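You operate a simulated robot arm through the tools that you are given. There is no shell and no other tool.

Carry out the task below with a simulated robot arm. There is one attempt and no reset: what you move stays moved.

Task
Swap the white scale's flat pan for the deep pan and tare it.
Fine: flat pan on the counter; the display ends at 0 g.

The check looks at the end state, three seconds after you hand in, the way a careful person would. Anything else that was tipped, shoved, dropped, spilled or broken makes it a failure.

Robot
A 6-joint arm with a two-finger gripper, fixed in place. Base frame: the origin is on the floor under the middle of its stand, x ahead of it, y to its left, z up. Units: mm, rad, N and s.
It reaches about 1206 mm from its shoulder. Its first joint turns from -2.897 to 2.897 rad. Payload 2.45 kg.
The TCP is the grasp point between the finger pads, 20 mm short of the fingertips. In the tool frame z runs along the fingers and y along their closing line. The gripper opens to 140 mm; its body begins 168 mm behind the TCP.
Orientation is that of the tool frame in the base frame, as [roll, pitch, yaw] about the fixed x, y, z axes, in that order (R = Rz(yaw) Ry(pitch) Rx(roll)). With the fingers straight down and closing along the base's y, the tool's x points along the base's -x, its y along +y and its z along -z.

Tools
- The arm moves only by the tool drive_tool. Its argument "steps" is a list of rows, each a list of 3 entries, a list of its own where there are three numbers: the shift along the tool's x, y, z in mm, then the turn, a rotation vector about the tool's x, y, z in rad, then the opening in per cent of the stroke, from 0 (shut) to 100 (fully open). In form: [[[dx, dy, dz], [rx, ry, rz], grip], ...]. A call has 1 to 20 rows; each row shifts and turns the commanded pose from where the row before left it, along the tool's axes as they then stand. A row lasts 0.2 s, in which the tool goes at most 50 mm and 0.15 rad; a call with a longer step from one row to the next is refused whole, and so is a gripper value outside its range. Where a pose cannot be reached the arm comes as near as it can. A force on the tool above 40 N (or 10 N above the force at the start of the call, whichever is more), or a blocked arm, ends the call early, and 0.2 s more pass. The fingers move at their own pace (about 45 mm/s each) and stop on an object; they squeeze with about 22 N. The grip force told is the motor's: it shows also when the fingers shut on nothing. Time passes only in rows, and 0.2 s behind the last, so rows that do not move let the fingers close. It gives the time, the measured TCP pose, the force on the tool (base axes), the opening and the grip force at its end, in the units of the frame above (readings bear some noise), with the torque about the TCP (base axes, N m) and any sound that the robot's microphone picked up, and new pictures: "pictures" is both (left out), scene, wrist or none.
- Cameras (640 x 400 px; columns grow to the right, rows downward): "scene" is fixed at [398.4, -650, 1601.7]; the picture's right is [0.81, -0.58, 0.00], its down [-0.39, -0.54, -0.75] and it looks along [0.44, 0.61, -0.66] (base axes); focal length 302 px, centre (320, 200). "wrist" rides on the gripper at [78, 11, -209] in the tool frame; the picture's right is [-0.14, 0.99, 0.00], its down [-0.92, -0.13, -0.37] and it looks along [-0.37, -0.05, 0.93] (tool axes); focal length 280 px, centre (320, 200). There is no depth. A picture from a camera that has moved, and an enlarged one, comes with that camera's place and axes in the base frame and with its lens.
- zoom(camera, box): a new picture of the part [left, top, right, bottom] of that camera's present view, enlarged. No time passes.
- job_done(): hands the job in; it is judged then, once.

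Nothing tells you positions but the pictures and the camera data. Unless the task says otherwise, let go and move clear before handing in.

The tools are called after "Call:" as name(argument=value, ...) on one line, values as JSON. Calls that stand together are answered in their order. drive_tool: Moves the arm, as the interface text tells. Its arguments: {"type":"object","properties":{"steps":{"type":"array","items":{"type":"array"}},"pictures":{"type":"string","enum":["both","scene","wrist","none"]}},"required":["steps"]} The other tools are called the same way: zoom (camera, box) takes an enlarged picture of a part of a camera's view; job_done () hands the job in.

At the start:

```text
clock: 0.0
tcp_pos: [501.7, -48.3, 1348.5]
orientation: [-3.141, 0.0, -3.141]
contact_force: [-0.2, 0.3, 0.5]
torque: [0.03, 0.0, 0.0]
grip_width: 140.2
grasp_force: 0.2
```

scene: 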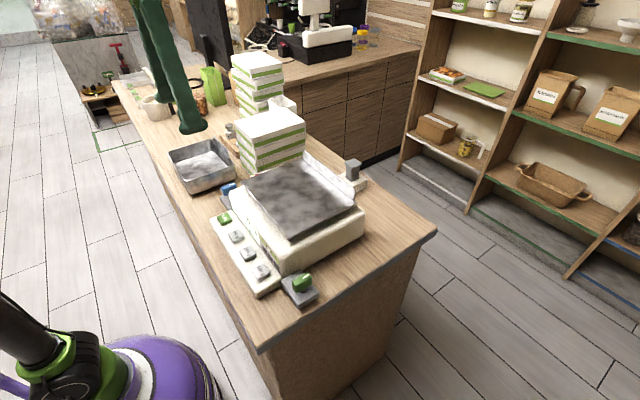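
wrist: 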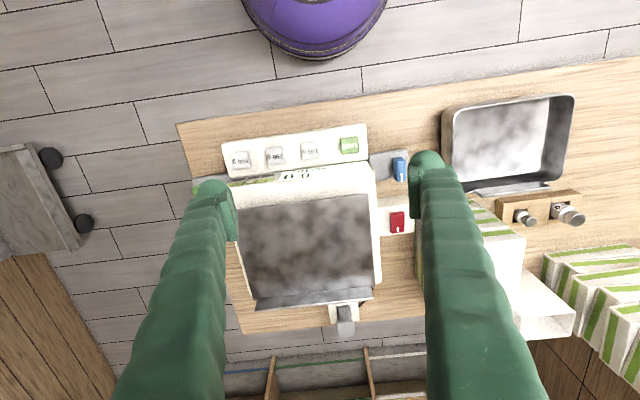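

I see a white scale with a flat pan on the counter, a deep pan to its left, a button strip in front of it, and some switches around it. I'll take enlarged views before moving.

Call:
zoom(camera="scene", box=[150, 120, 390, 320])

Call:
zoom(camera="wrist", box=[170, 80, 410, 340])

Call:
zoom(camera="wrist", box=[350, 80, 640, 260])

Call:
zoom(camera="scene", box=[200, 180, 330, 310])

```text
2.00 times, centred on (270, 220) of scene
camera zoom: at [398.4, -650.0, 1601.7], right [0.81, -0.58, 0.0], down [-0.39, -0.54, -0.75], along [0.44, 0.61, -0.66], focal length 605 px, centre (420, 160)
```

zoom: 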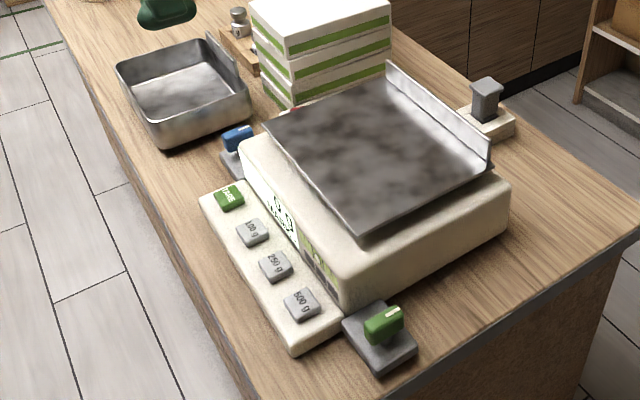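

```text
1.54 times, centred on (290, 210) of wrist
camera zoom: at [423.8, -35.9, 1556.6], right [0.14, 0.99, 0.0], down [0.92, -0.13, 0.37], along [0.37, -0.05, -0.93], focal length 431 px, centre (366, 185)
```

zoom: 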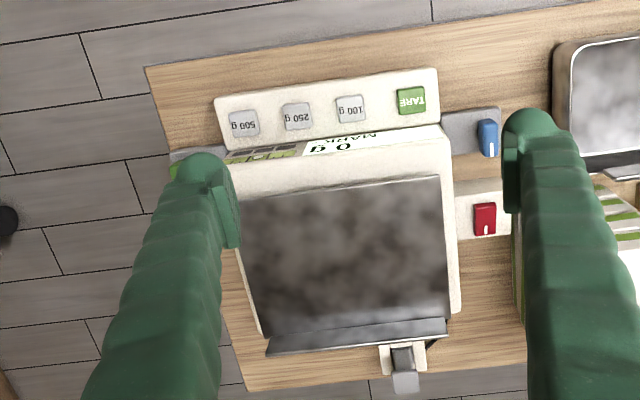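

```text
2.21 times, centred on (495, 170) of wrist
camera zoom: at [423.8, -35.9, 1556.6], right [0.14, 0.99, 0.0], down [0.92, -0.13, 0.37], along [0.37, -0.05, -0.93], focal length 619 px, centre (-66, 266)
```

zoom: 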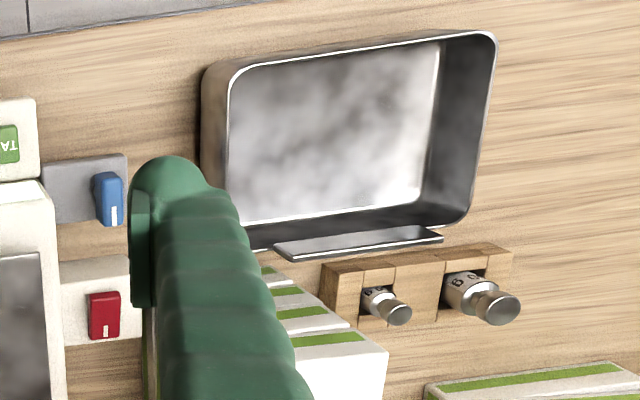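

```text
3.08 times, centred on (265, 245) of scene
camera zoom: at [398.4, -650.0, 1601.7], right [0.81, -0.58, 0.0], down [-0.39, -0.54, -0.75], along [0.44, 0.61, -0.66], focal length 930 px, centre (489, 62)
```

zoom: 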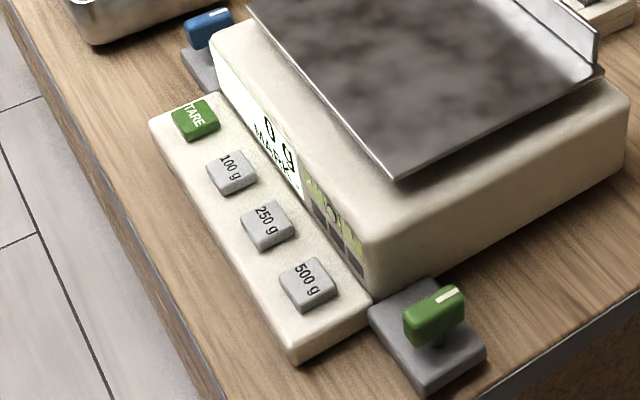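

I'm looking closer at the display and the switches around the scale.

Call:
zoom(camera="scene", box=[225, 190, 285, 250])

Call:
zoom(camera="wrist", box=[220, 150, 400, 200])

Call:
zoom(camera="scene", box=[320, 140, 390, 200])

Call:
zoom(camera="wrist", box=[360, 130, 440, 250])

Call:
zoom(camera="scene", box=[160, 90, 260, 200])

Call:
zoom(camera="wrist", box=[230, 270, 400, 350])

```text
6.67 times, centred on (255, 220) of scene
camera zoom: at [398.4, -650.0, 1601.7], right [0.81, -0.58, 0.0], down [-0.39, -0.54, -0.75], along [0.44, 0.61, -0.66], focal length 2015 px, centre (753, 67)
```

zoom: 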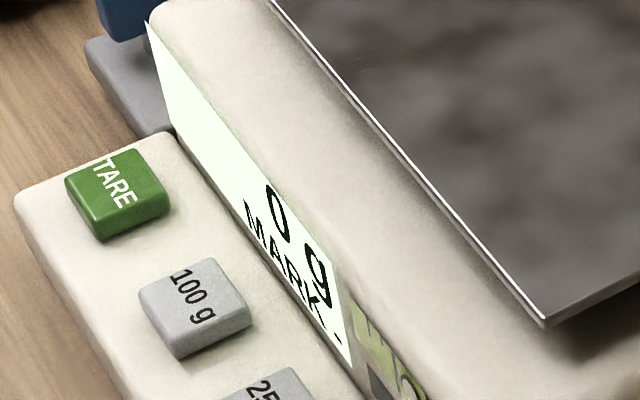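

```text
3.56 times, centred on (310, 175) of wrist
camera zoom: at [423.8, -35.9, 1556.6], right [0.14, 0.99, 0.0], down [0.92, -0.13, 0.37], along [0.37, -0.05, -0.93], focal length 997 px, centre (356, 289)
```

zoom: 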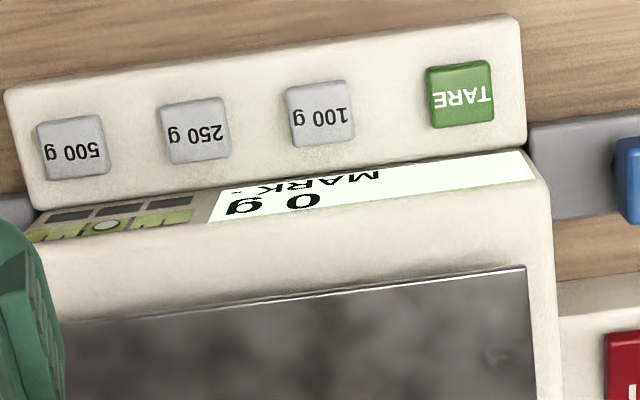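

```text
6.67 times, centred on (355, 170) of scene
camera zoom: at [398.4, -650.0, 1601.7], right [0.81, -0.58, 0.0], down [-0.39, -0.54, -0.75], along [0.44, 0.61, -0.66], focal length 2015 px, centre (87, 400)
```

zoom: 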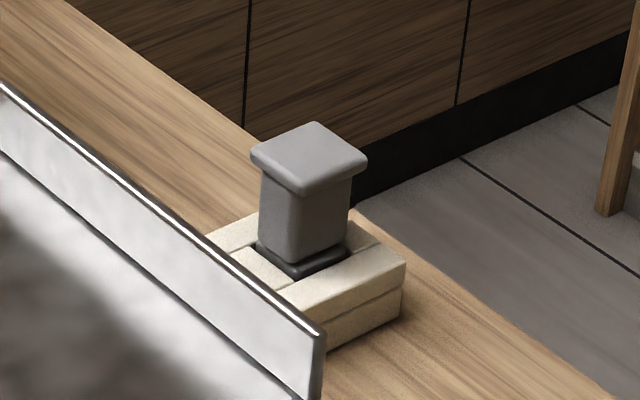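

```text
3.33 times, centred on (400, 190) of wrist
camera zoom: at [423.8, -35.9, 1556.6], right [0.14, 0.99, 0.0], down [0.92, -0.13, 0.37], along [0.37, -0.05, -0.93], focal length 935 px, centre (53, 233)
```

zoom: 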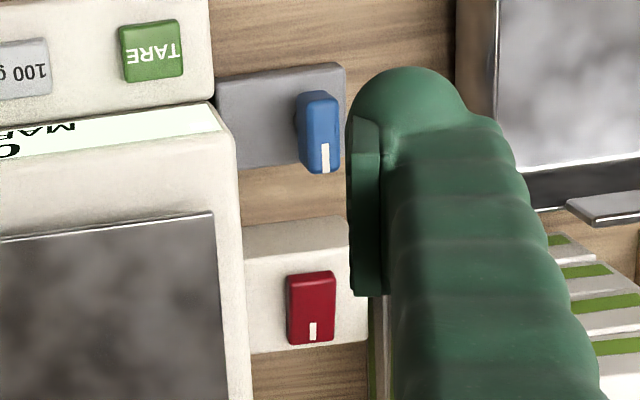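

```text
3.64 times, centred on (210, 145) of scene
camera zoom: at [398.4, -650.0, 1601.7], right [0.81, -0.58, 0.0], down [-0.39, -0.54, -0.75], along [0.44, 0.61, -0.66], focal length 1099 px, centre (720, 400)
```

zoom: 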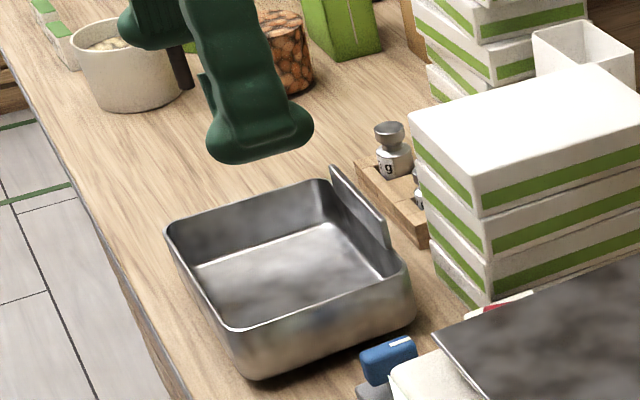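

```text
3.76 times, centred on (315, 310) of wrist
camera zoom: at [423.8, -35.9, 1556.6], right [0.14, 0.99, 0.0], down [0.92, -0.13, 0.37], along [0.37, -0.05, -0.93], focal length 1056 px, centre (339, -214)
```

zoom: 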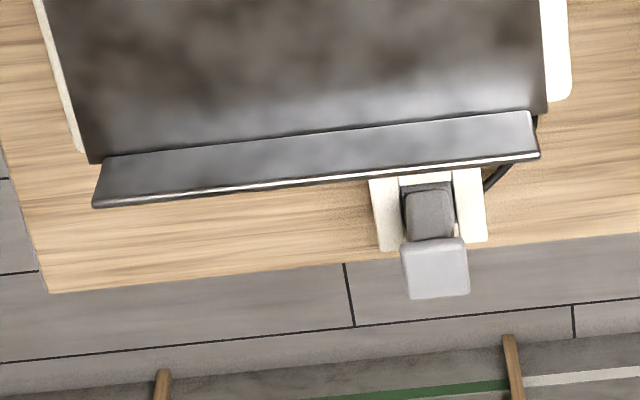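

The scale's flat pan is at about z 1080, with its rear fin near x 808. The deep pan sits at about x 500–665, y 198–412, and TARE is near (539, 7, 991). I'll move forward a little, well above everything, to see the back of the scale.

Call:
drive_tool(steps=[[[-40, 0, 0], [0, 0, 0], 100], [[-40, 0, 0], [0, 0, 0], 100], [[-40, 0, 0], [0, 0, 0], 100], [[-40, 0, 0], [0, 0, 0], 100], [[0, 0, 0], [0, 0, 0], 100]])

```text
clock: 1.2
tcp_pos: [664.9, -48.2, 1347.9]
orientation: [3.14, 0.001, -3.142]
contact_force: [0.3, 0.1, 0.3]
torque: [0.0, -0.04, -0.01]
grip_width: 140.2
grasp_force: 0.1
camera wrist: at [586.5, -35.6, 1555.1], right [0.14, 0.99, 0.0], down [0.92, -0.13, 0.37], along [0.37, -0.05, -0.93], focal length 280 px, centre (320, 200)
```

scene: 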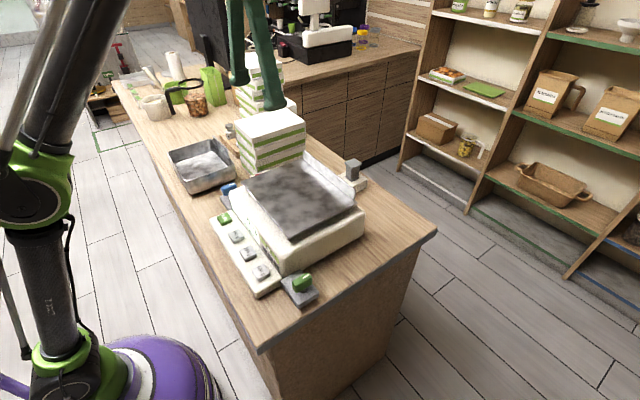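
wrist: 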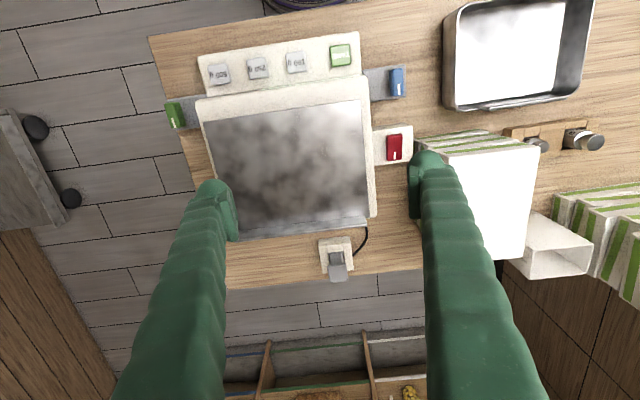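

Call:
zoom(camera="wrist", box=[200, 200, 400, 300])

Call:
zoom(camera="wrist", box=[140, 20, 420, 180])

Call:
zoom(camera="wrist", box=[400, 0, 640, 170])

Call:
zoom(camera="scene", box=[230, 300, 440, 400])

```text
3.20 times, centred on (300, 250) of wrist
camera zoom: at [586.5, -35.6, 1555.1], right [0.14, 0.99, 0.0], down [0.92, -0.13, 0.37], along [0.37, -0.05, -0.93], focal length 897 px, centre (384, 40)
```

zoom: 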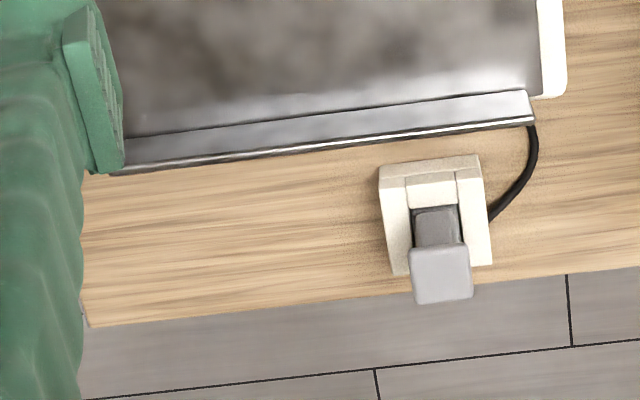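

```text
2.29 times, centred on (280, 100) of wrist
camera zoom: at [586.5, -35.6, 1555.1], right [0.14, 0.99, 0.0], down [0.92, -0.13, 0.37], along [0.37, -0.05, -0.93], focal length 641 px, centre (411, 429)
```

zoom: 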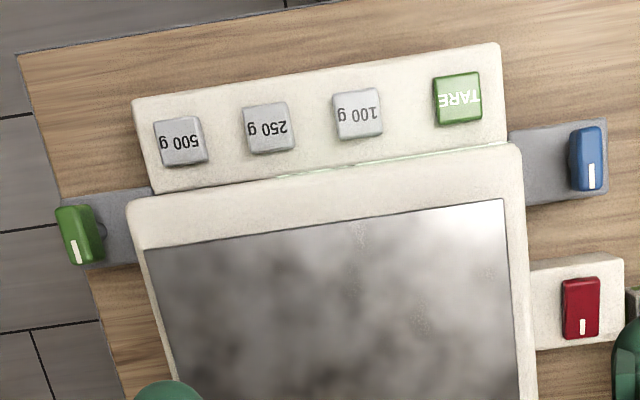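

```text
2.35 times, centred on (520, 85) of wrist
camera zoom: at [586.5, -35.6, 1555.1], right [0.14, 0.99, 0.0], down [0.92, -0.13, 0.37], along [0.37, -0.05, -0.93], focal length 660 px, centre (-151, 471)
```

zoom: 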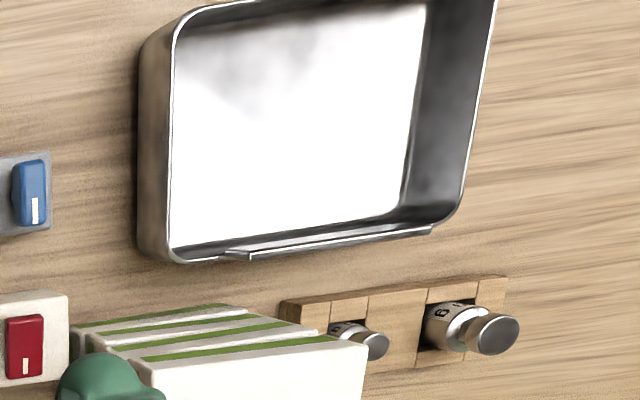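

```text
3.05 times, centred on (335, 350) of scene
camera zoom: at [398.4, -650.0, 1601.7], right [0.81, -0.58, 0.0], down [-0.39, -0.54, -0.75], along [0.44, 0.61, -0.66], focal length 921 px, centre (274, -257)
```

zoom: 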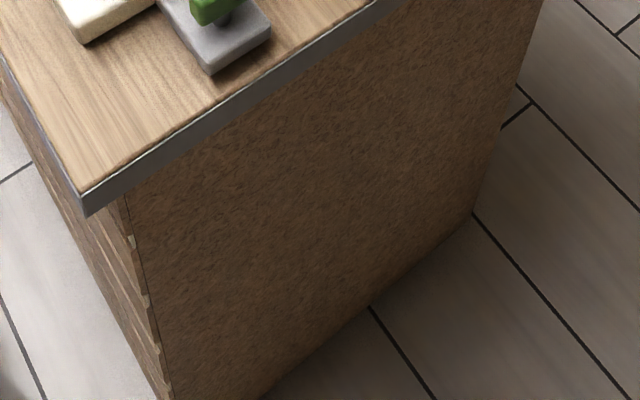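

The plug behind the scale and the red, blue and green switches look unrelated, so I'll keep off them. Next I look at the counter to the left for a free spot for the flat pan.

Call:
drive_tool(steps=[[[40, 40, -10], [0, 0, 0], 100], [[25, 40, -10], [0, 0, 0], 100], [[25, 40, -10], [0, 0, 0], 100], [[25, 40, -10], [0, 0, 0], 100], [[25, 40, 0], [0, 0, 0], 100], [[25, 40, 0], [0, 0, 0], 100], [[10, 40, 0], [0, 0, 0], 100], [[0, 45, 0], [0, 0, 0], 100], [[0, 45, 0], [0, 0, 0], 100], [[0, 45, 0], [0, 0, 0], 100], [[0, 0, 0], [0, 0, 0], 100]])

```text
refused: row 1 steps farther than a row can; nothing moved
```

Call:
drive_tool(steps=[[[25, 40, -10], [0, 0, 0], 100], [[25, 40, -10], [0, 0, 0], 100], [[25, 40, -10], [0, 0, 0], 100], [[25, 40, -10], [0, 0, 0], 100], [[25, 40, 0], [0, 0, 0], 100], [[25, 40, 0], [0, 0, 0], 100], [[10, 40, 0], [0, 0, 0], 100], [[0, 45, 0], [0, 0, 0], 100], [[0, 45, 0], [0, 0, 0], 100], [[0, 45, 0], [0, 0, 0], 100], [[0, 0, 0], [0, 0, 0], 100]])

```text
clock: 3.6
tcp_pos: [504.3, 367.8, 1387.0]
orientation: [-3.141, 0.0, -3.141]
contact_force: [0.2, -1.1, 0.2]
torque: [-0.02, -0.02, 0.01]
grip_width: 139.8
grasp_force: 0.1
camera wrist: at [426.2, 379.3, 1594.1], right [0.14, 0.99, 0.0], down [0.92, -0.13, 0.37], along [0.37, -0.05, -0.93], focal length 280 px, centre (320, 200)
```

scene: 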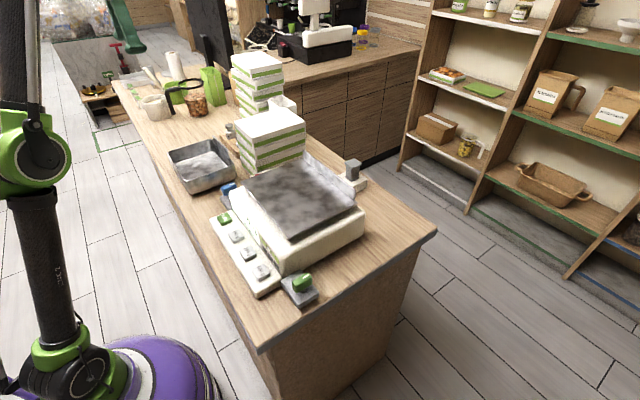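
wrist: 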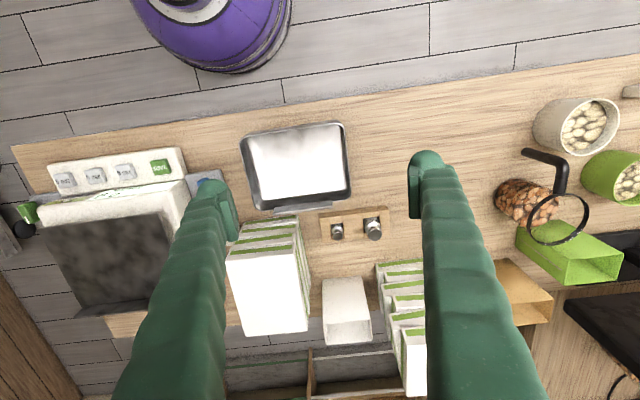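

There is free counter at about x 480–680, y 450–770, just left of the deep pan, which suits the flat pan. Now I go above the flat pan's rear fin (about x 820, y −100) and turn the gripper so the fingers close along x.

Call:
drive_tool(steps=[[[-26.3, -39, 0], [0, 0, 0], 60], [[-26.3, -39, 0], [0, 0, 0], 60], [[-26.3, -39, 0], [0, 0, 0], 60], [[-26.3, -39, 0], [0, 0, 0], 60], [[-26.3, -39, 0], [0, 0, 0], 60], [[-26.3, -39, 0], [0, 0, 0], 60], [[-26.3, -39, 0], [0, 0, 0], 60], [[-26.3, -39, 0], [0, 0, 0], 60], [[-26.3, -39, 0], [0, 0, 0], 60], [[-26.3, -39, 0], [0, 0, 0], 60], [[-26.3, -39, 0], [0, 0, 0], 60], [[-26.3, -39, 0], [0, 0, 0], 60], [[0, 0, 0], [0, 0, 0], 60]], pictures="none")

Call:
drive_tool(steps=[[[0, 0, 0], [0, 0, -0.1428], 60], [[0, 0, 0], [0, 0, -0.1428], 60], [[0, 0, 0], [0, 0, -0.1428], 60], [[0, 0, 0], [0, 0, -0.1428], 60], [[0, 0, 0], [0, 0, -0.1428], 60], [[0, 0, 0], [0, 0, -0.1428], 60], [[0, 0, 0], [0, 0, -0.1428], 60], [[0, 0, 0], [0, 0, -0.1428], 60], [[0, 0, 0], [0, 0, -0.1428], 60], [[0, 0, 0], [0, 0, -0.1428], 60], [[0, 0, 0], [0, 0, -0.1428], 60], [[0, 0, 0], [0, 0, 0], 60]])

```text
clock: 6.4
tcp_pos: [758.5, -94.3, 1307.6]
orientation: [3.141, 0.001, 3.14]
contact_force: [-0.6, 0.4, 0.1]
torque: [0.03, 0.0, 0.03]
grip_width: 83.9
grasp_force: 0.0
out of reach, approached as far as the arm can: row 4, 5, 6, 7, 8, 9, 10, 11, 12
```

```text
clock: 9.0
tcp_pos: [759.9, -93.1, 1306.1]
orientation: [-3.14, 0.001, -1.571]
contact_force: [0.6, -0.1, 0.3]
torque: [0.04, -0.01, -0.02]
grip_width: 84.0
grasp_force: 0.0
camera wrist: at [749.5, -170.1, 1514.4], right [-0.99, 0.14, 0.0], down [0.13, 0.92, 0.37], along [0.05, 0.37, -0.93], focal length 280 px, centre (320, 200)
```

scene: 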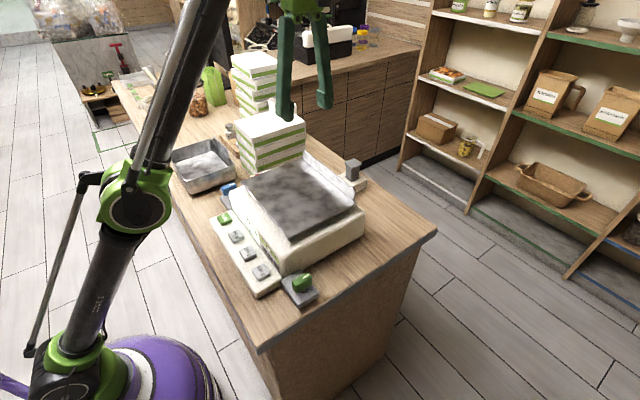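
wrist: 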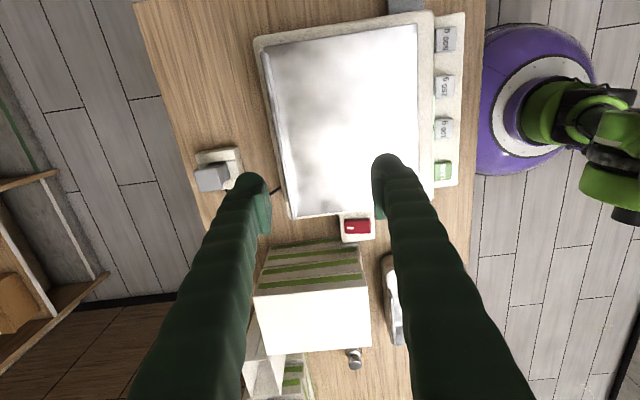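

The arm ran out of reach that high up. It should reach the fin lower down, so I'll descend a bit and check where it really goes.

Call:
drive_tool(steps=[[[0, 0, 30], [0, 0, 0], 40], [[0, 0, 30], [0, 0, 0], 40], [[0, 0, 0], [0, 0, 0], 40]])

```text
clock: 9.8
tcp_pos: [783.4, -94.7, 1272.9]
orientation: [3.14, 0.0, -1.571]
contact_force: [-0.5, 1.2, 0.9]
torque: [0.02, -0.01, -0.04]
grip_width: 56.1
grasp_force: 0.1
out of reach, approached as far as the arm can: row 1, 2
camera wrist: at [774.0, -171.7, 1480.1], right [-0.99, 0.14, 0.0], down [0.13, 0.92, 0.37], along [0.05, 0.37, -0.93], focal length 280 px, centre (320, 200)
```

scene: 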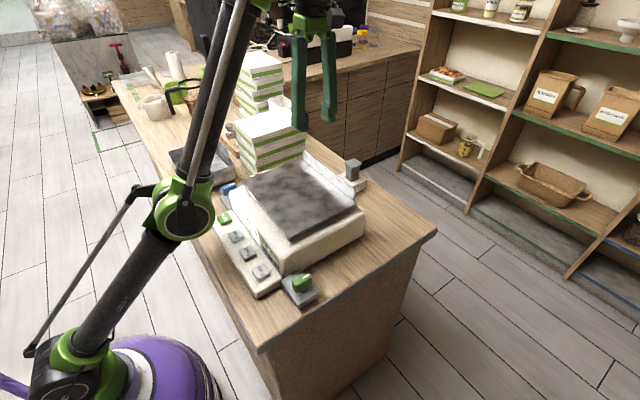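
wrist: 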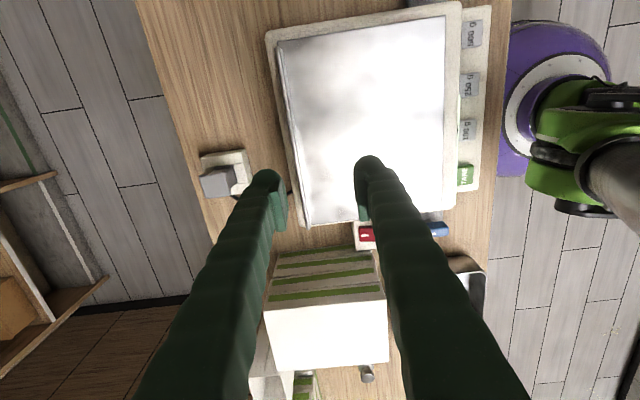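

Call:
drive_tool(steps=[[[0, 0, 30], [0, 0, 0], 40], [[0, 0, 30], [0, 0, 0], 40], [[0, 0, 30], [0, 0, 0], 40], [[0, 0, 0], [0, 0, 0], 40]])

```text
clock: 10.8
tcp_pos: [830.2, -101.6, 1220.5]
orientation: [3.139, 0.0, -1.571]
contact_force: [-0.1, 0.4, 0.1]
torque: [0.02, -0.01, -0.01]
grip_width: 55.8
grasp_force: 0.0
out of reach, approached as far as the arm can: row 1, 2, 3
camera wrist: at [819.7, -178.4, 1426.5], right [-0.99, 0.14, 0.0], down [0.13, 0.92, 0.37], along [0.05, 0.37, -0.93], focal length 280 px, centre (320, 200)
```

scene: 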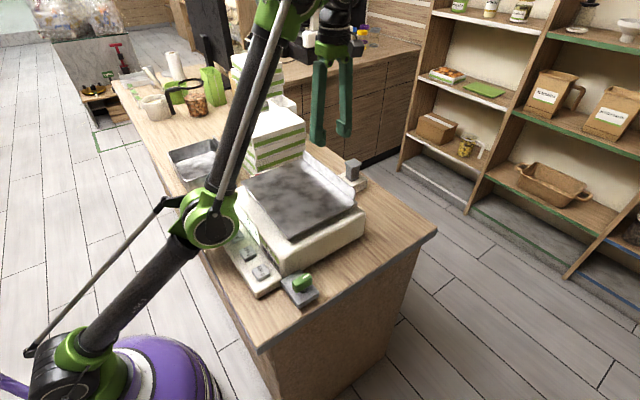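
wrist: 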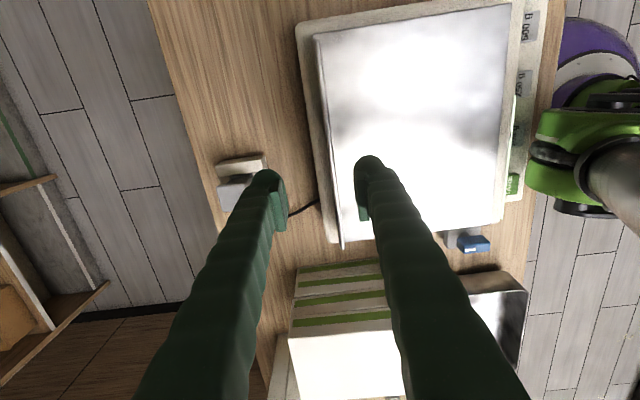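

Call:
zoom(camera="wrist", box=[220, 20, 420, 260])

Call:
zoom(camera="scene", box=[220, 40, 400, 280])

```text
1.67 times, centred on (320, 140) of wrist
camera zoom: at [819.7, -178.4, 1426.5], right [-0.99, 0.14, 0.0], down [0.13, 0.92, 0.37], along [0.05, 0.37, -0.93], focal length 467 px, centre (320, 300)
```

zoom: 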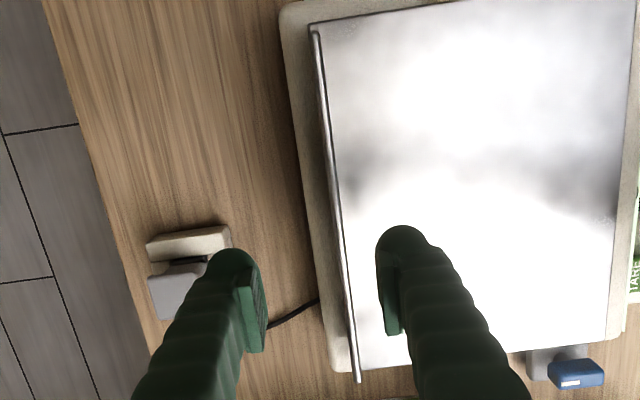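

```text
1.67 times, centred on (310, 160) of scene
camera zoom: at [398.4, -650.0, 1601.7], right [0.81, -0.58, 0.0], down [-0.39, -0.54, -0.75], along [0.44, 0.61, -0.66], focal length 504 px, centre (337, 267)
```

zoom: 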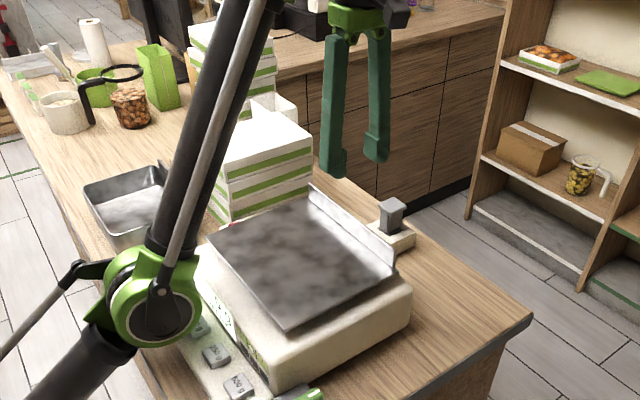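

The fin's top edge runs at about x 817.5, from y −224 to 18. I shift to centre on it and come down to just above it, then check again.

Call:
drive_tool(steps=[[[0, 12, 0], [0, 0, 0], 40], [[0, 0, 25], [0, 0, 0], 40], [[0, 0, 25], [0, 0, 0], 40], [[0, 0, 15], [0, 0, 0], 40], [[0, 0, 0], [0, 0, 0], 40]])

Call:
zoom(camera="wrist", box=[220, 20, 420, 260])

Call:
zoom(camera="scene", box=[240, 90, 400, 240])

```text
clock: 12.0
tcp_pos: [842.0, -108.7, 1194.8]
orientation: [-3.135, 0.0, -1.572]
contact_force: [-0.3, -0.7, 0.6]
torque: [-0.02, 0.02, -0.02]
grip_width: 56.1
grasp_force: 0.1
out of reach, approached as far as the arm can: row 1, 2, 3, 4
heard: click, click
camera wrist: at [830.0, -184.3, 1402.8], right [-0.99, 0.14, -0.01], down [0.13, 0.92, 0.37], along [0.06, 0.36, -0.93], focal length 280 px, centre (320, 200)
```

scene: 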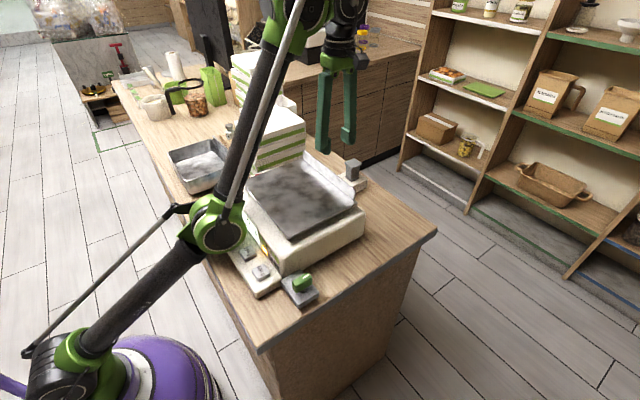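
wrist: 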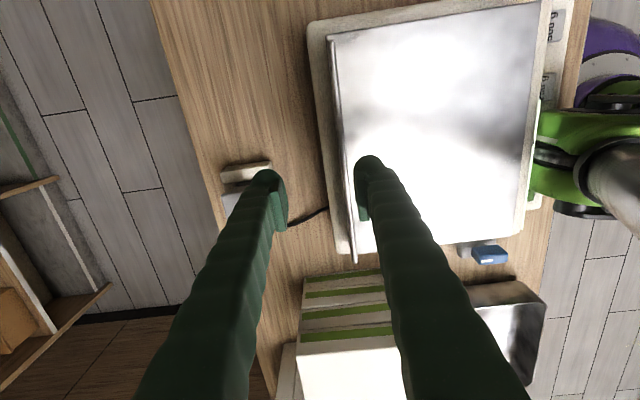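

```text
1.67 times, centred on (320, 140) of wrist
camera zoom: at [830.0, -184.3, 1402.8], right [-0.99, 0.14, -0.01], down [0.13, 0.92, 0.37], along [0.06, 0.36, -0.93], focal length 467 px, centre (320, 300)
```

zoom: 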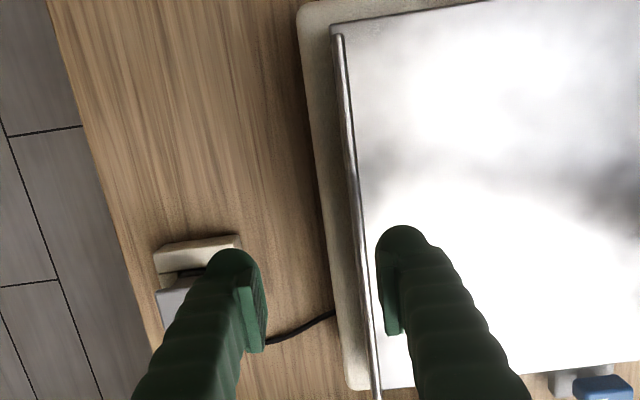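

```text
2.67 times, centred on (320, 165) of scene
camera zoom: at [398.4, -650.0, 1601.7], right [0.81, -0.58, 0.0], down [-0.39, -0.54, -0.75], along [0.44, 0.61, -0.66], focal length 806 px, centre (320, 293)
```

zoom: 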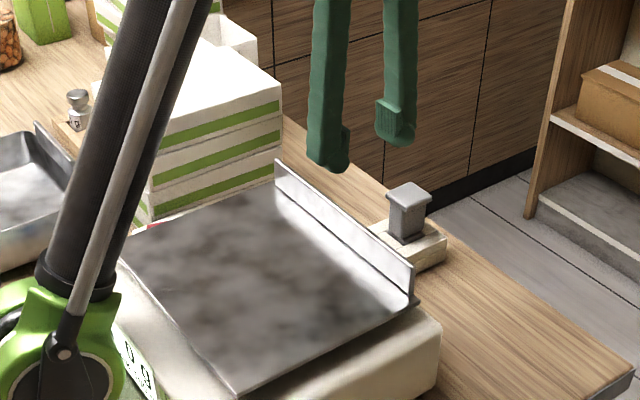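

The elbow has come down next to the button strip and there were two clicks, so it may have touched a button. I'll check the display before moving anything.

Call:
zoom(camera="scene", box=[200, 190, 300, 300])

Call:
zoom(camera="wrist", box=[480, 0, 640, 280])

```text
3.64 times, centred on (250, 245) of scene
camera zoom: at [398.4, -650.0, 1601.7], right [0.81, -0.58, 0.0], down [-0.39, -0.54, -0.75], along [0.44, 0.61, -0.66], focal length 1099 px, centre (574, 36)
```

zoom: 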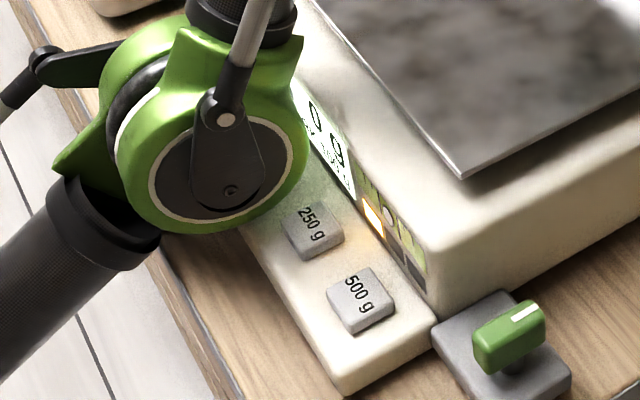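

```text
1.43 times, centred on (560, 140) of wrist
camera zoom: at [830.0, -184.3, 1402.8], right [-0.99, 0.14, -0.01], down [0.13, 0.92, 0.37], along [0.06, 0.36, -0.93], focal length 401 px, centre (-23, 286)
```

zoom: 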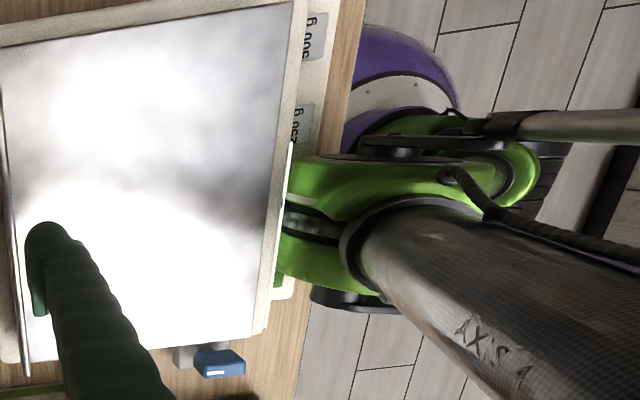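

The elbow has ended up bent downward over the strip. It pressed the 100 g key, and an amber lamp is lit. I'll raise the arm to get the elbow off it, then read the display.

Call:
drive_tool(steps=[[[0, 0, -25], [0, 0, 0], 40], [[0, 0, -30], [0, 0, 0], 40], [[0, 0, -40], [0, 0, 0], 40], [[0, 0, -40], [0, 0, 0], 40], [[0, 0, -40], [0, 0, 0], 40], [[0, 0, 0], [0, 0, 0], 40]])

Call:
zoom(camera="scene", box=[200, 190, 300, 300])

```text
clock: 13.4
tcp_pos: [814.0, -102.1, 1265.7]
orientation: [3.14, 0.0, -1.572]
contact_force: [-0.7, 1.0, -1.1]
torque: [-0.03, 0.0, 0.01]
grip_width: 55.5
grasp_force: 0.0
out of reach, approached as far as the arm can: row 2, 3, 4, 5
camera wrist: at [802.9, -179.9, 1472.8], right [-0.99, 0.14, 0.0], down [0.13, 0.92, 0.37], along [0.05, 0.37, -0.93], focal length 280 px, centre (320, 200)
```

scene: 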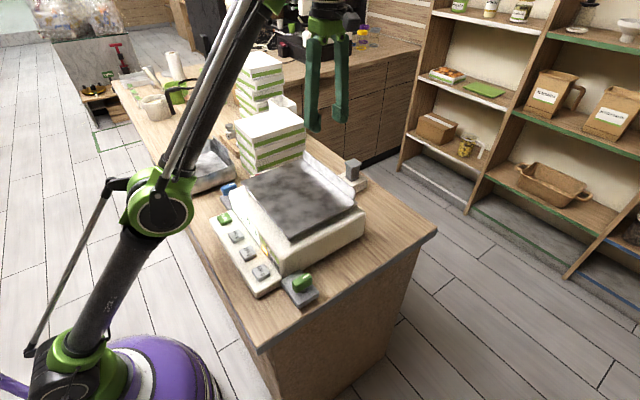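
wrist: 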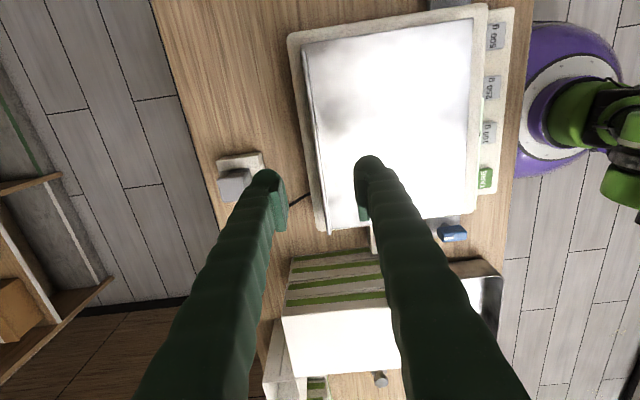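

```text
3.64 times, centred on (250, 245) of scene
camera zoom: at [398.4, -650.0, 1601.7], right [0.81, -0.58, 0.0], down [-0.39, -0.54, -0.75], along [0.44, 0.61, -0.66], focal length 1099 px, centre (574, 36)
```

zoom: 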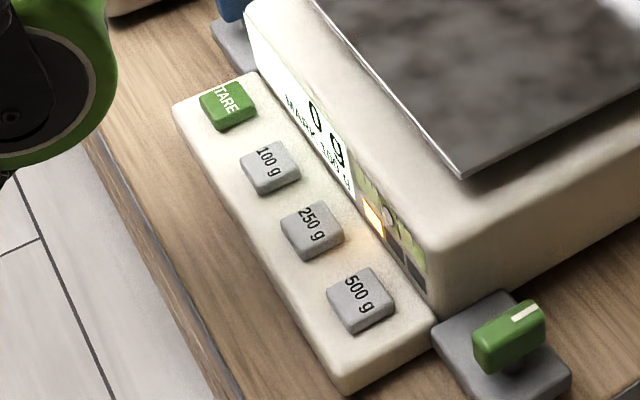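

Reading the display: it says "MARK 100 g", so the key was hit. I'll try to clear that at the end. First I need to get the elbow back on its upper side. I'll pitch the tool toward the robot while the arm is stretched, so that the elbow folds upward.

Call:
drive_tool(steps=[[[0, 42, 0], [-0.12, 0, 0], 40], [[0, 42, 0], [-0.12, 0, 0], 40], [[0, 42, 0], [-0.12, 0, 0], 40], [[0, 42, 0], [-0.12, 0, 0], 40], [[0, 42, 0], [-0.12, 0, 0], 40], [[0, 0, 0], [0, 0, 0], 40]])

```text
clock: 14.8
tcp_pos: [661.9, -103.8, 1290.7]
orientation: [2.696, -0.004, -1.569]
contact_force: [0.1, 0.9, 0.1]
torque: [-0.01, -0.04, 0.04]
grip_width: 56.0
grasp_force: 0.2
out of reach, approached as far as the arm can: row 4, 5
camera wrist: at [741.0, -180.3, 1482.6], right [-0.89, 0.14, 0.43], down [0.27, 0.92, 0.27], along [-0.35, 0.36, -0.86], focal length 280 px, centre (320, 200)
```

scene: 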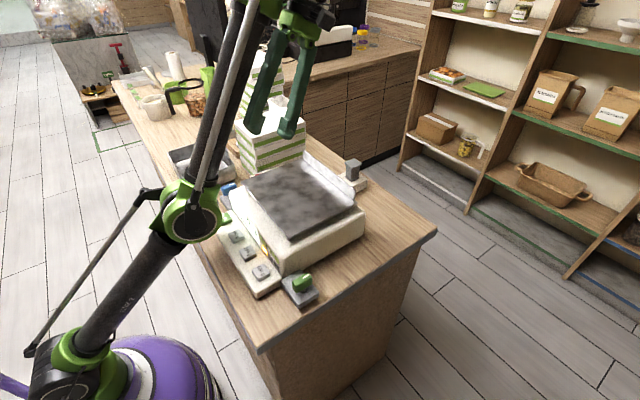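
wrist: 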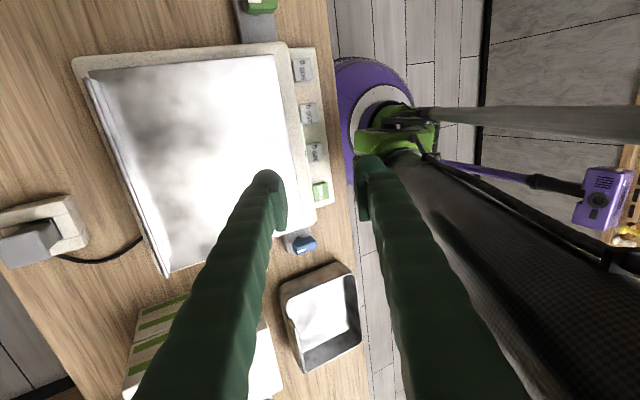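

The elbow is still bent down. I'll stretch outward along the fingers with the tool pitched, to push it through the straight position.

Call:
drive_tool(steps=[[[0, -12, -40], [0, 0, 0], 40], [[0, -12, -40], [0, 0, 0], 40], [[0, -12, -40], [0, 0, 0], 40], [[0, -12, -40], [0, 0, 0], 40], [[0, 0, 0], [0, 0, 0], 40]], pictures="scene")

```text
clock: 16.0
tcp_pos: [672.8, -103.2, 1301.7]
orientation: [2.698, -0.003, -1.57]
contact_force: [0.0, -0.2, 0.1]
torque: [0.0, -0.02, 0.0]
grip_width: 55.9
grasp_force: 0.1
out of reach, approached as far as the arm can: row 1, 2, 3, 4
```

scene: 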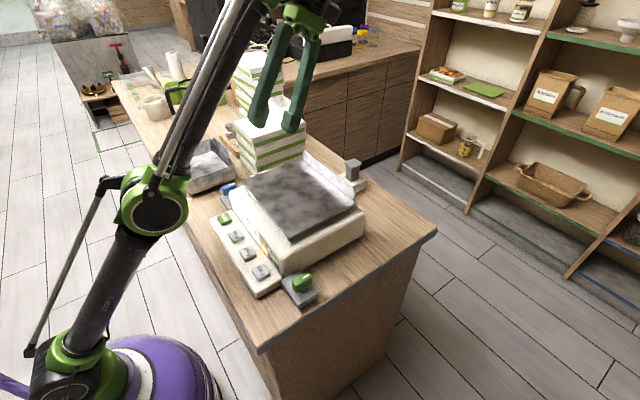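

Call:
drive_tool(steps=[[[0, 7, 40], [0, 0, 0], 40], [[0, 7, 40], [0, 0, 0], 40], [[0, 7, 40], [0, 0, 0], 40], [[0, 0, 0], [0, 0, 0], 40]], pictures="scene")

```text
clock: 17.0
tcp_pos: [664.9, -105.6, 1285.3]
orientation: [2.696, -0.005, -1.569]
contact_force: [-1.4, 0.3, 0.5]
torque: [0.01, 0.01, 0.01]
grip_width: 55.8
grasp_force: 0.0
out of reach, approached as far as the arm can: row 1, 2, 3
```

scene: 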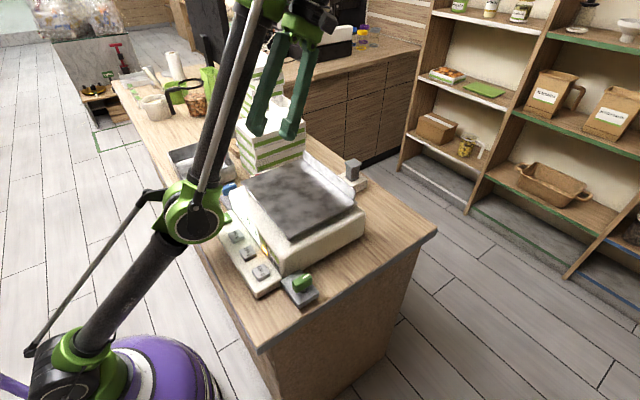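

The elbow keeps falling to the lower side. I'll stretch fully again, bring the tool back to vertical while stretched, then pitch nose-down right at the straight position so the elbow tips upward.

Call:
drive_tool(steps=[[[0, -12, -40], [0, 0, 0], 40], [[0, -12, -40], [0, 0, 0], 40], [[0, -12, -40], [0, 0, 0], 40], [[0, -12, -40], [0, 0, 0], 40], [[0, -30, -20], [0.148, 0, 0], 40], [[0, -30, -20], [0.148, 0, 0], 40], [[0, -30, -20], [0.148, 0, 0], 40], [[0, 0, 0], [0, 0, 0], 40]], pictures="scene")

```text
clock: 18.8
tcp_pos: [756.0, -103.8, 1308.0]
orientation: [-3.139, -0.002, -1.57]
contact_force: [-0.4, 0.4, 0.2]
torque: [0.01, 0.01, -0.02]
grip_width: 56.2
grasp_force: 0.1
out of reach, approached as far as the arm can: row 1, 2, 3, 4, 5, 7
```

scene: 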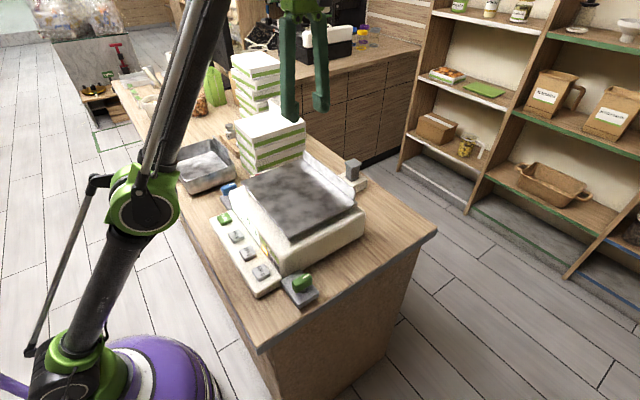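

Call:
drive_tool(steps=[[[0, 0, -20], [0, 0, 0], 40], [[0, 0, 0], [-0.148, 0, 0], 40], [[0, 0, 0], [-0.148, 0, 0], 40], [[0, 0, 0], [0, 0, 0], 40]], pictures="scene")

```text
clock: 19.8
tcp_pos: [714.6, -96.1, 1264.8]
orientation: [2.846, -0.005, -1.567]
contact_force: [0.4, -0.2, 0.1]
torque: [0.03, -0.04, 0.0]
grip_width: 56.1
grasp_force: 0.1
out of reach, approached as far as the arm can: row 1, 2, 3
```

scene: 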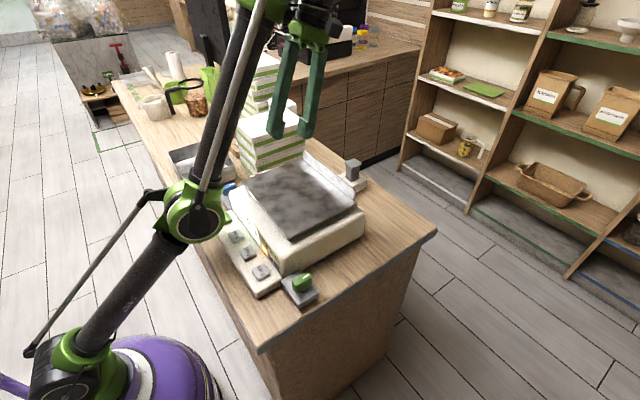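

Call:
drive_tool(steps=[[[0, -45, -15], [0.14, 0, 0], 40], [[0, -45, -15], [0.14, 0, 0], 40], [[0, -45, -15], [0.14, 0, 0], 40], [[0, -45, -15], [0.14, 0, 0], 40], [[0, -45, -15], [0.14, 0, 0], 40], [[0, -45, -15], [0.14, 0, 0], 40], [[0, 0, 0], [0, 0, 0], 40]], pictures="scene")

```text
clock: 21.4
tcp_pos: [949.2, -95.9, 1334.9]
orientation: [-2.596, -0.005, -1.568]
contact_force: [0.4, -0.2, 0.0]
torque: [0.03, 0.02, 0.02]
grip_width: 56.1
grasp_force: 0.1
out of reach, approached as far as the arm can: row 2, 4
```

scene: 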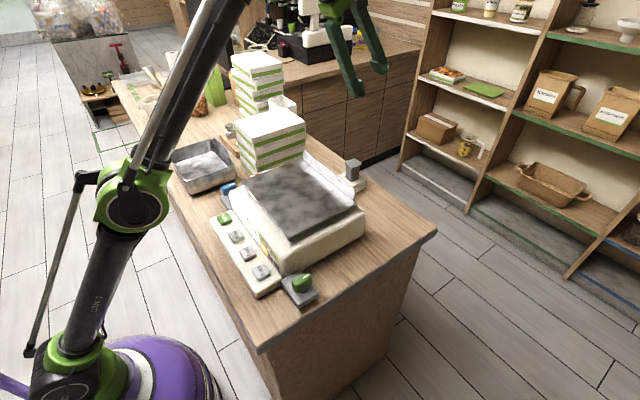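

Now the elbow looks slightly on the upper side. I'll pull back a little with this tilt held, to make the elbow bend upward.

Call:
drive_tool(steps=[[[0, 39, -12], [0, 0, 0], 40], [[0, 39, -12], [0, 0, 0], 40], [[0, 39, -12], [0, 0, 0], 40], [[0, 0, 0], [0, 0, 0], 40]], pictures="scene")

```text
clock: 22.4
tcp_pos: [831.1, -92.4, 1304.2]
orientation: [-2.598, -0.003, -1.569]
contact_force: [0.8, -0.1, 0.2]
torque: [0.01, 0.0, 0.01]
grip_width: 56.1
grasp_force: 0.1
```

scene: 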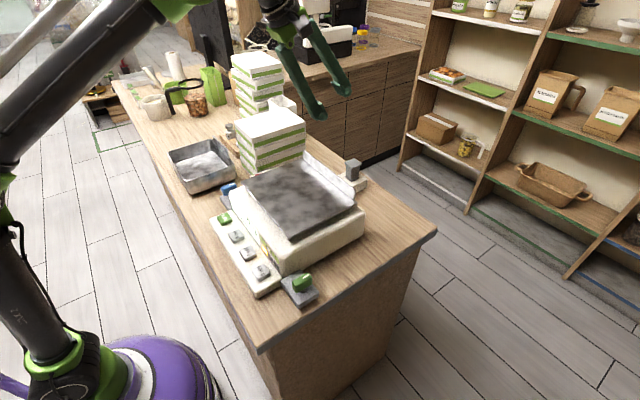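

The elbow is up now and everything is in reach. I come down at this tilt first, then turn the tool upright above the fin, staying inside the reach.

Call:
drive_tool(steps=[[[3.5, 23.7, 30], [0, 0, 0], 40], [[3.5, 23.7, 30], [0, 0, 0], 40], [[3.5, 23.7, 30], [0, 0, 0], 40], [[0, 0, 0], [-0.136, 0, 0], 40], [[0, 0, 0], [-0.136, 0, 0], 40], [[0, 0, 0], [0, 0, 0], 40]], pictures="scene")

```text
clock: 23.8
tcp_pos: [817.5, -106.7, 1189.5]
orientation: [-2.871, -0.003, -1.568]
contact_force: [-1.1, -0.3, 0.2]
torque: [0.04, -0.02, 0.01]
grip_width: 56.0
grasp_force: 0.0
```

scene: 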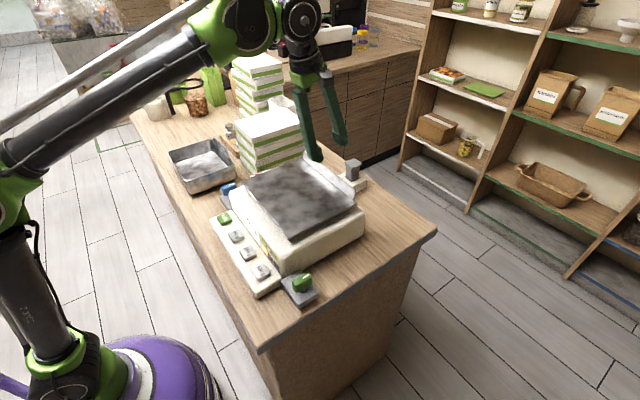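

Call:
drive_tool(steps=[[[0, 0, 0], [-0.135, 0, 0], 40], [[0, 0, 0], [-0.135, 0, 0], 40], [[0, 0, 0], [0, 0, 0], 40]])

Call:
zoom(camera="wrist", box=[220, 20, 420, 260])

```text
clock: 24.6
tcp_pos: [816.3, -104.2, 1189.3]
orientation: [-3.14, -0.003, -1.569]
contact_force: [-0.1, 0.6, 0.9]
torque: [0.02, -0.04, 0.01]
grip_width: 55.9
grasp_force: 0.0
camera wrist: at [805.8, -181.3, 1397.1], right [-0.99, 0.14, 0.0], down [0.13, 0.92, 0.36], along [0.05, 0.36, -0.93], focal length 280 px, centre (320, 200)
```

scene: 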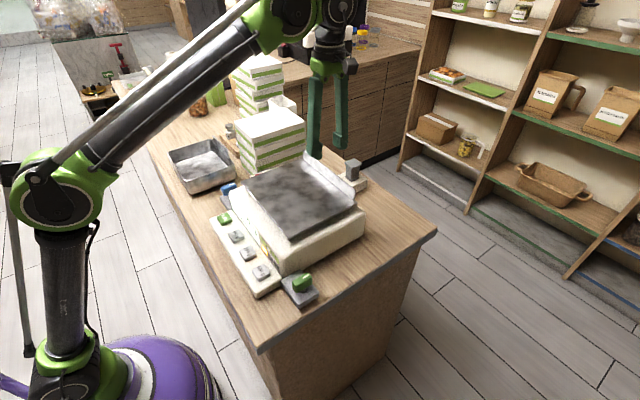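
wrist: 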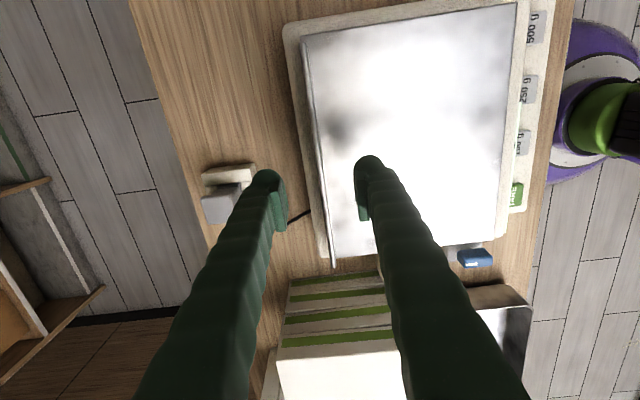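

```text
1.67 times, centred on (320, 140) of wrist
camera zoom: at [805.8, -181.3, 1397.1], right [-0.99, 0.14, 0.0], down [0.13, 0.92, 0.36], along [0.05, 0.36, -0.93], focal length 467 px, centre (320, 300)
```

zoom: 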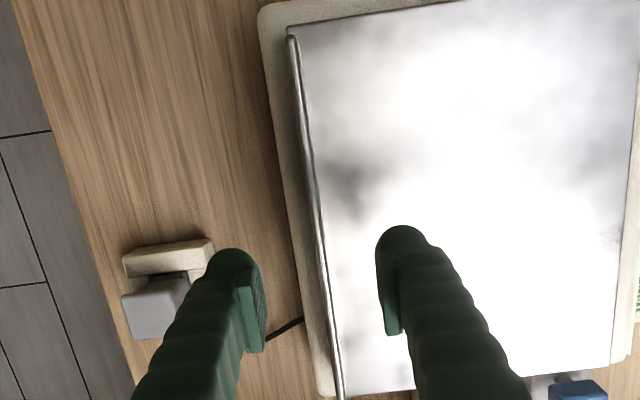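

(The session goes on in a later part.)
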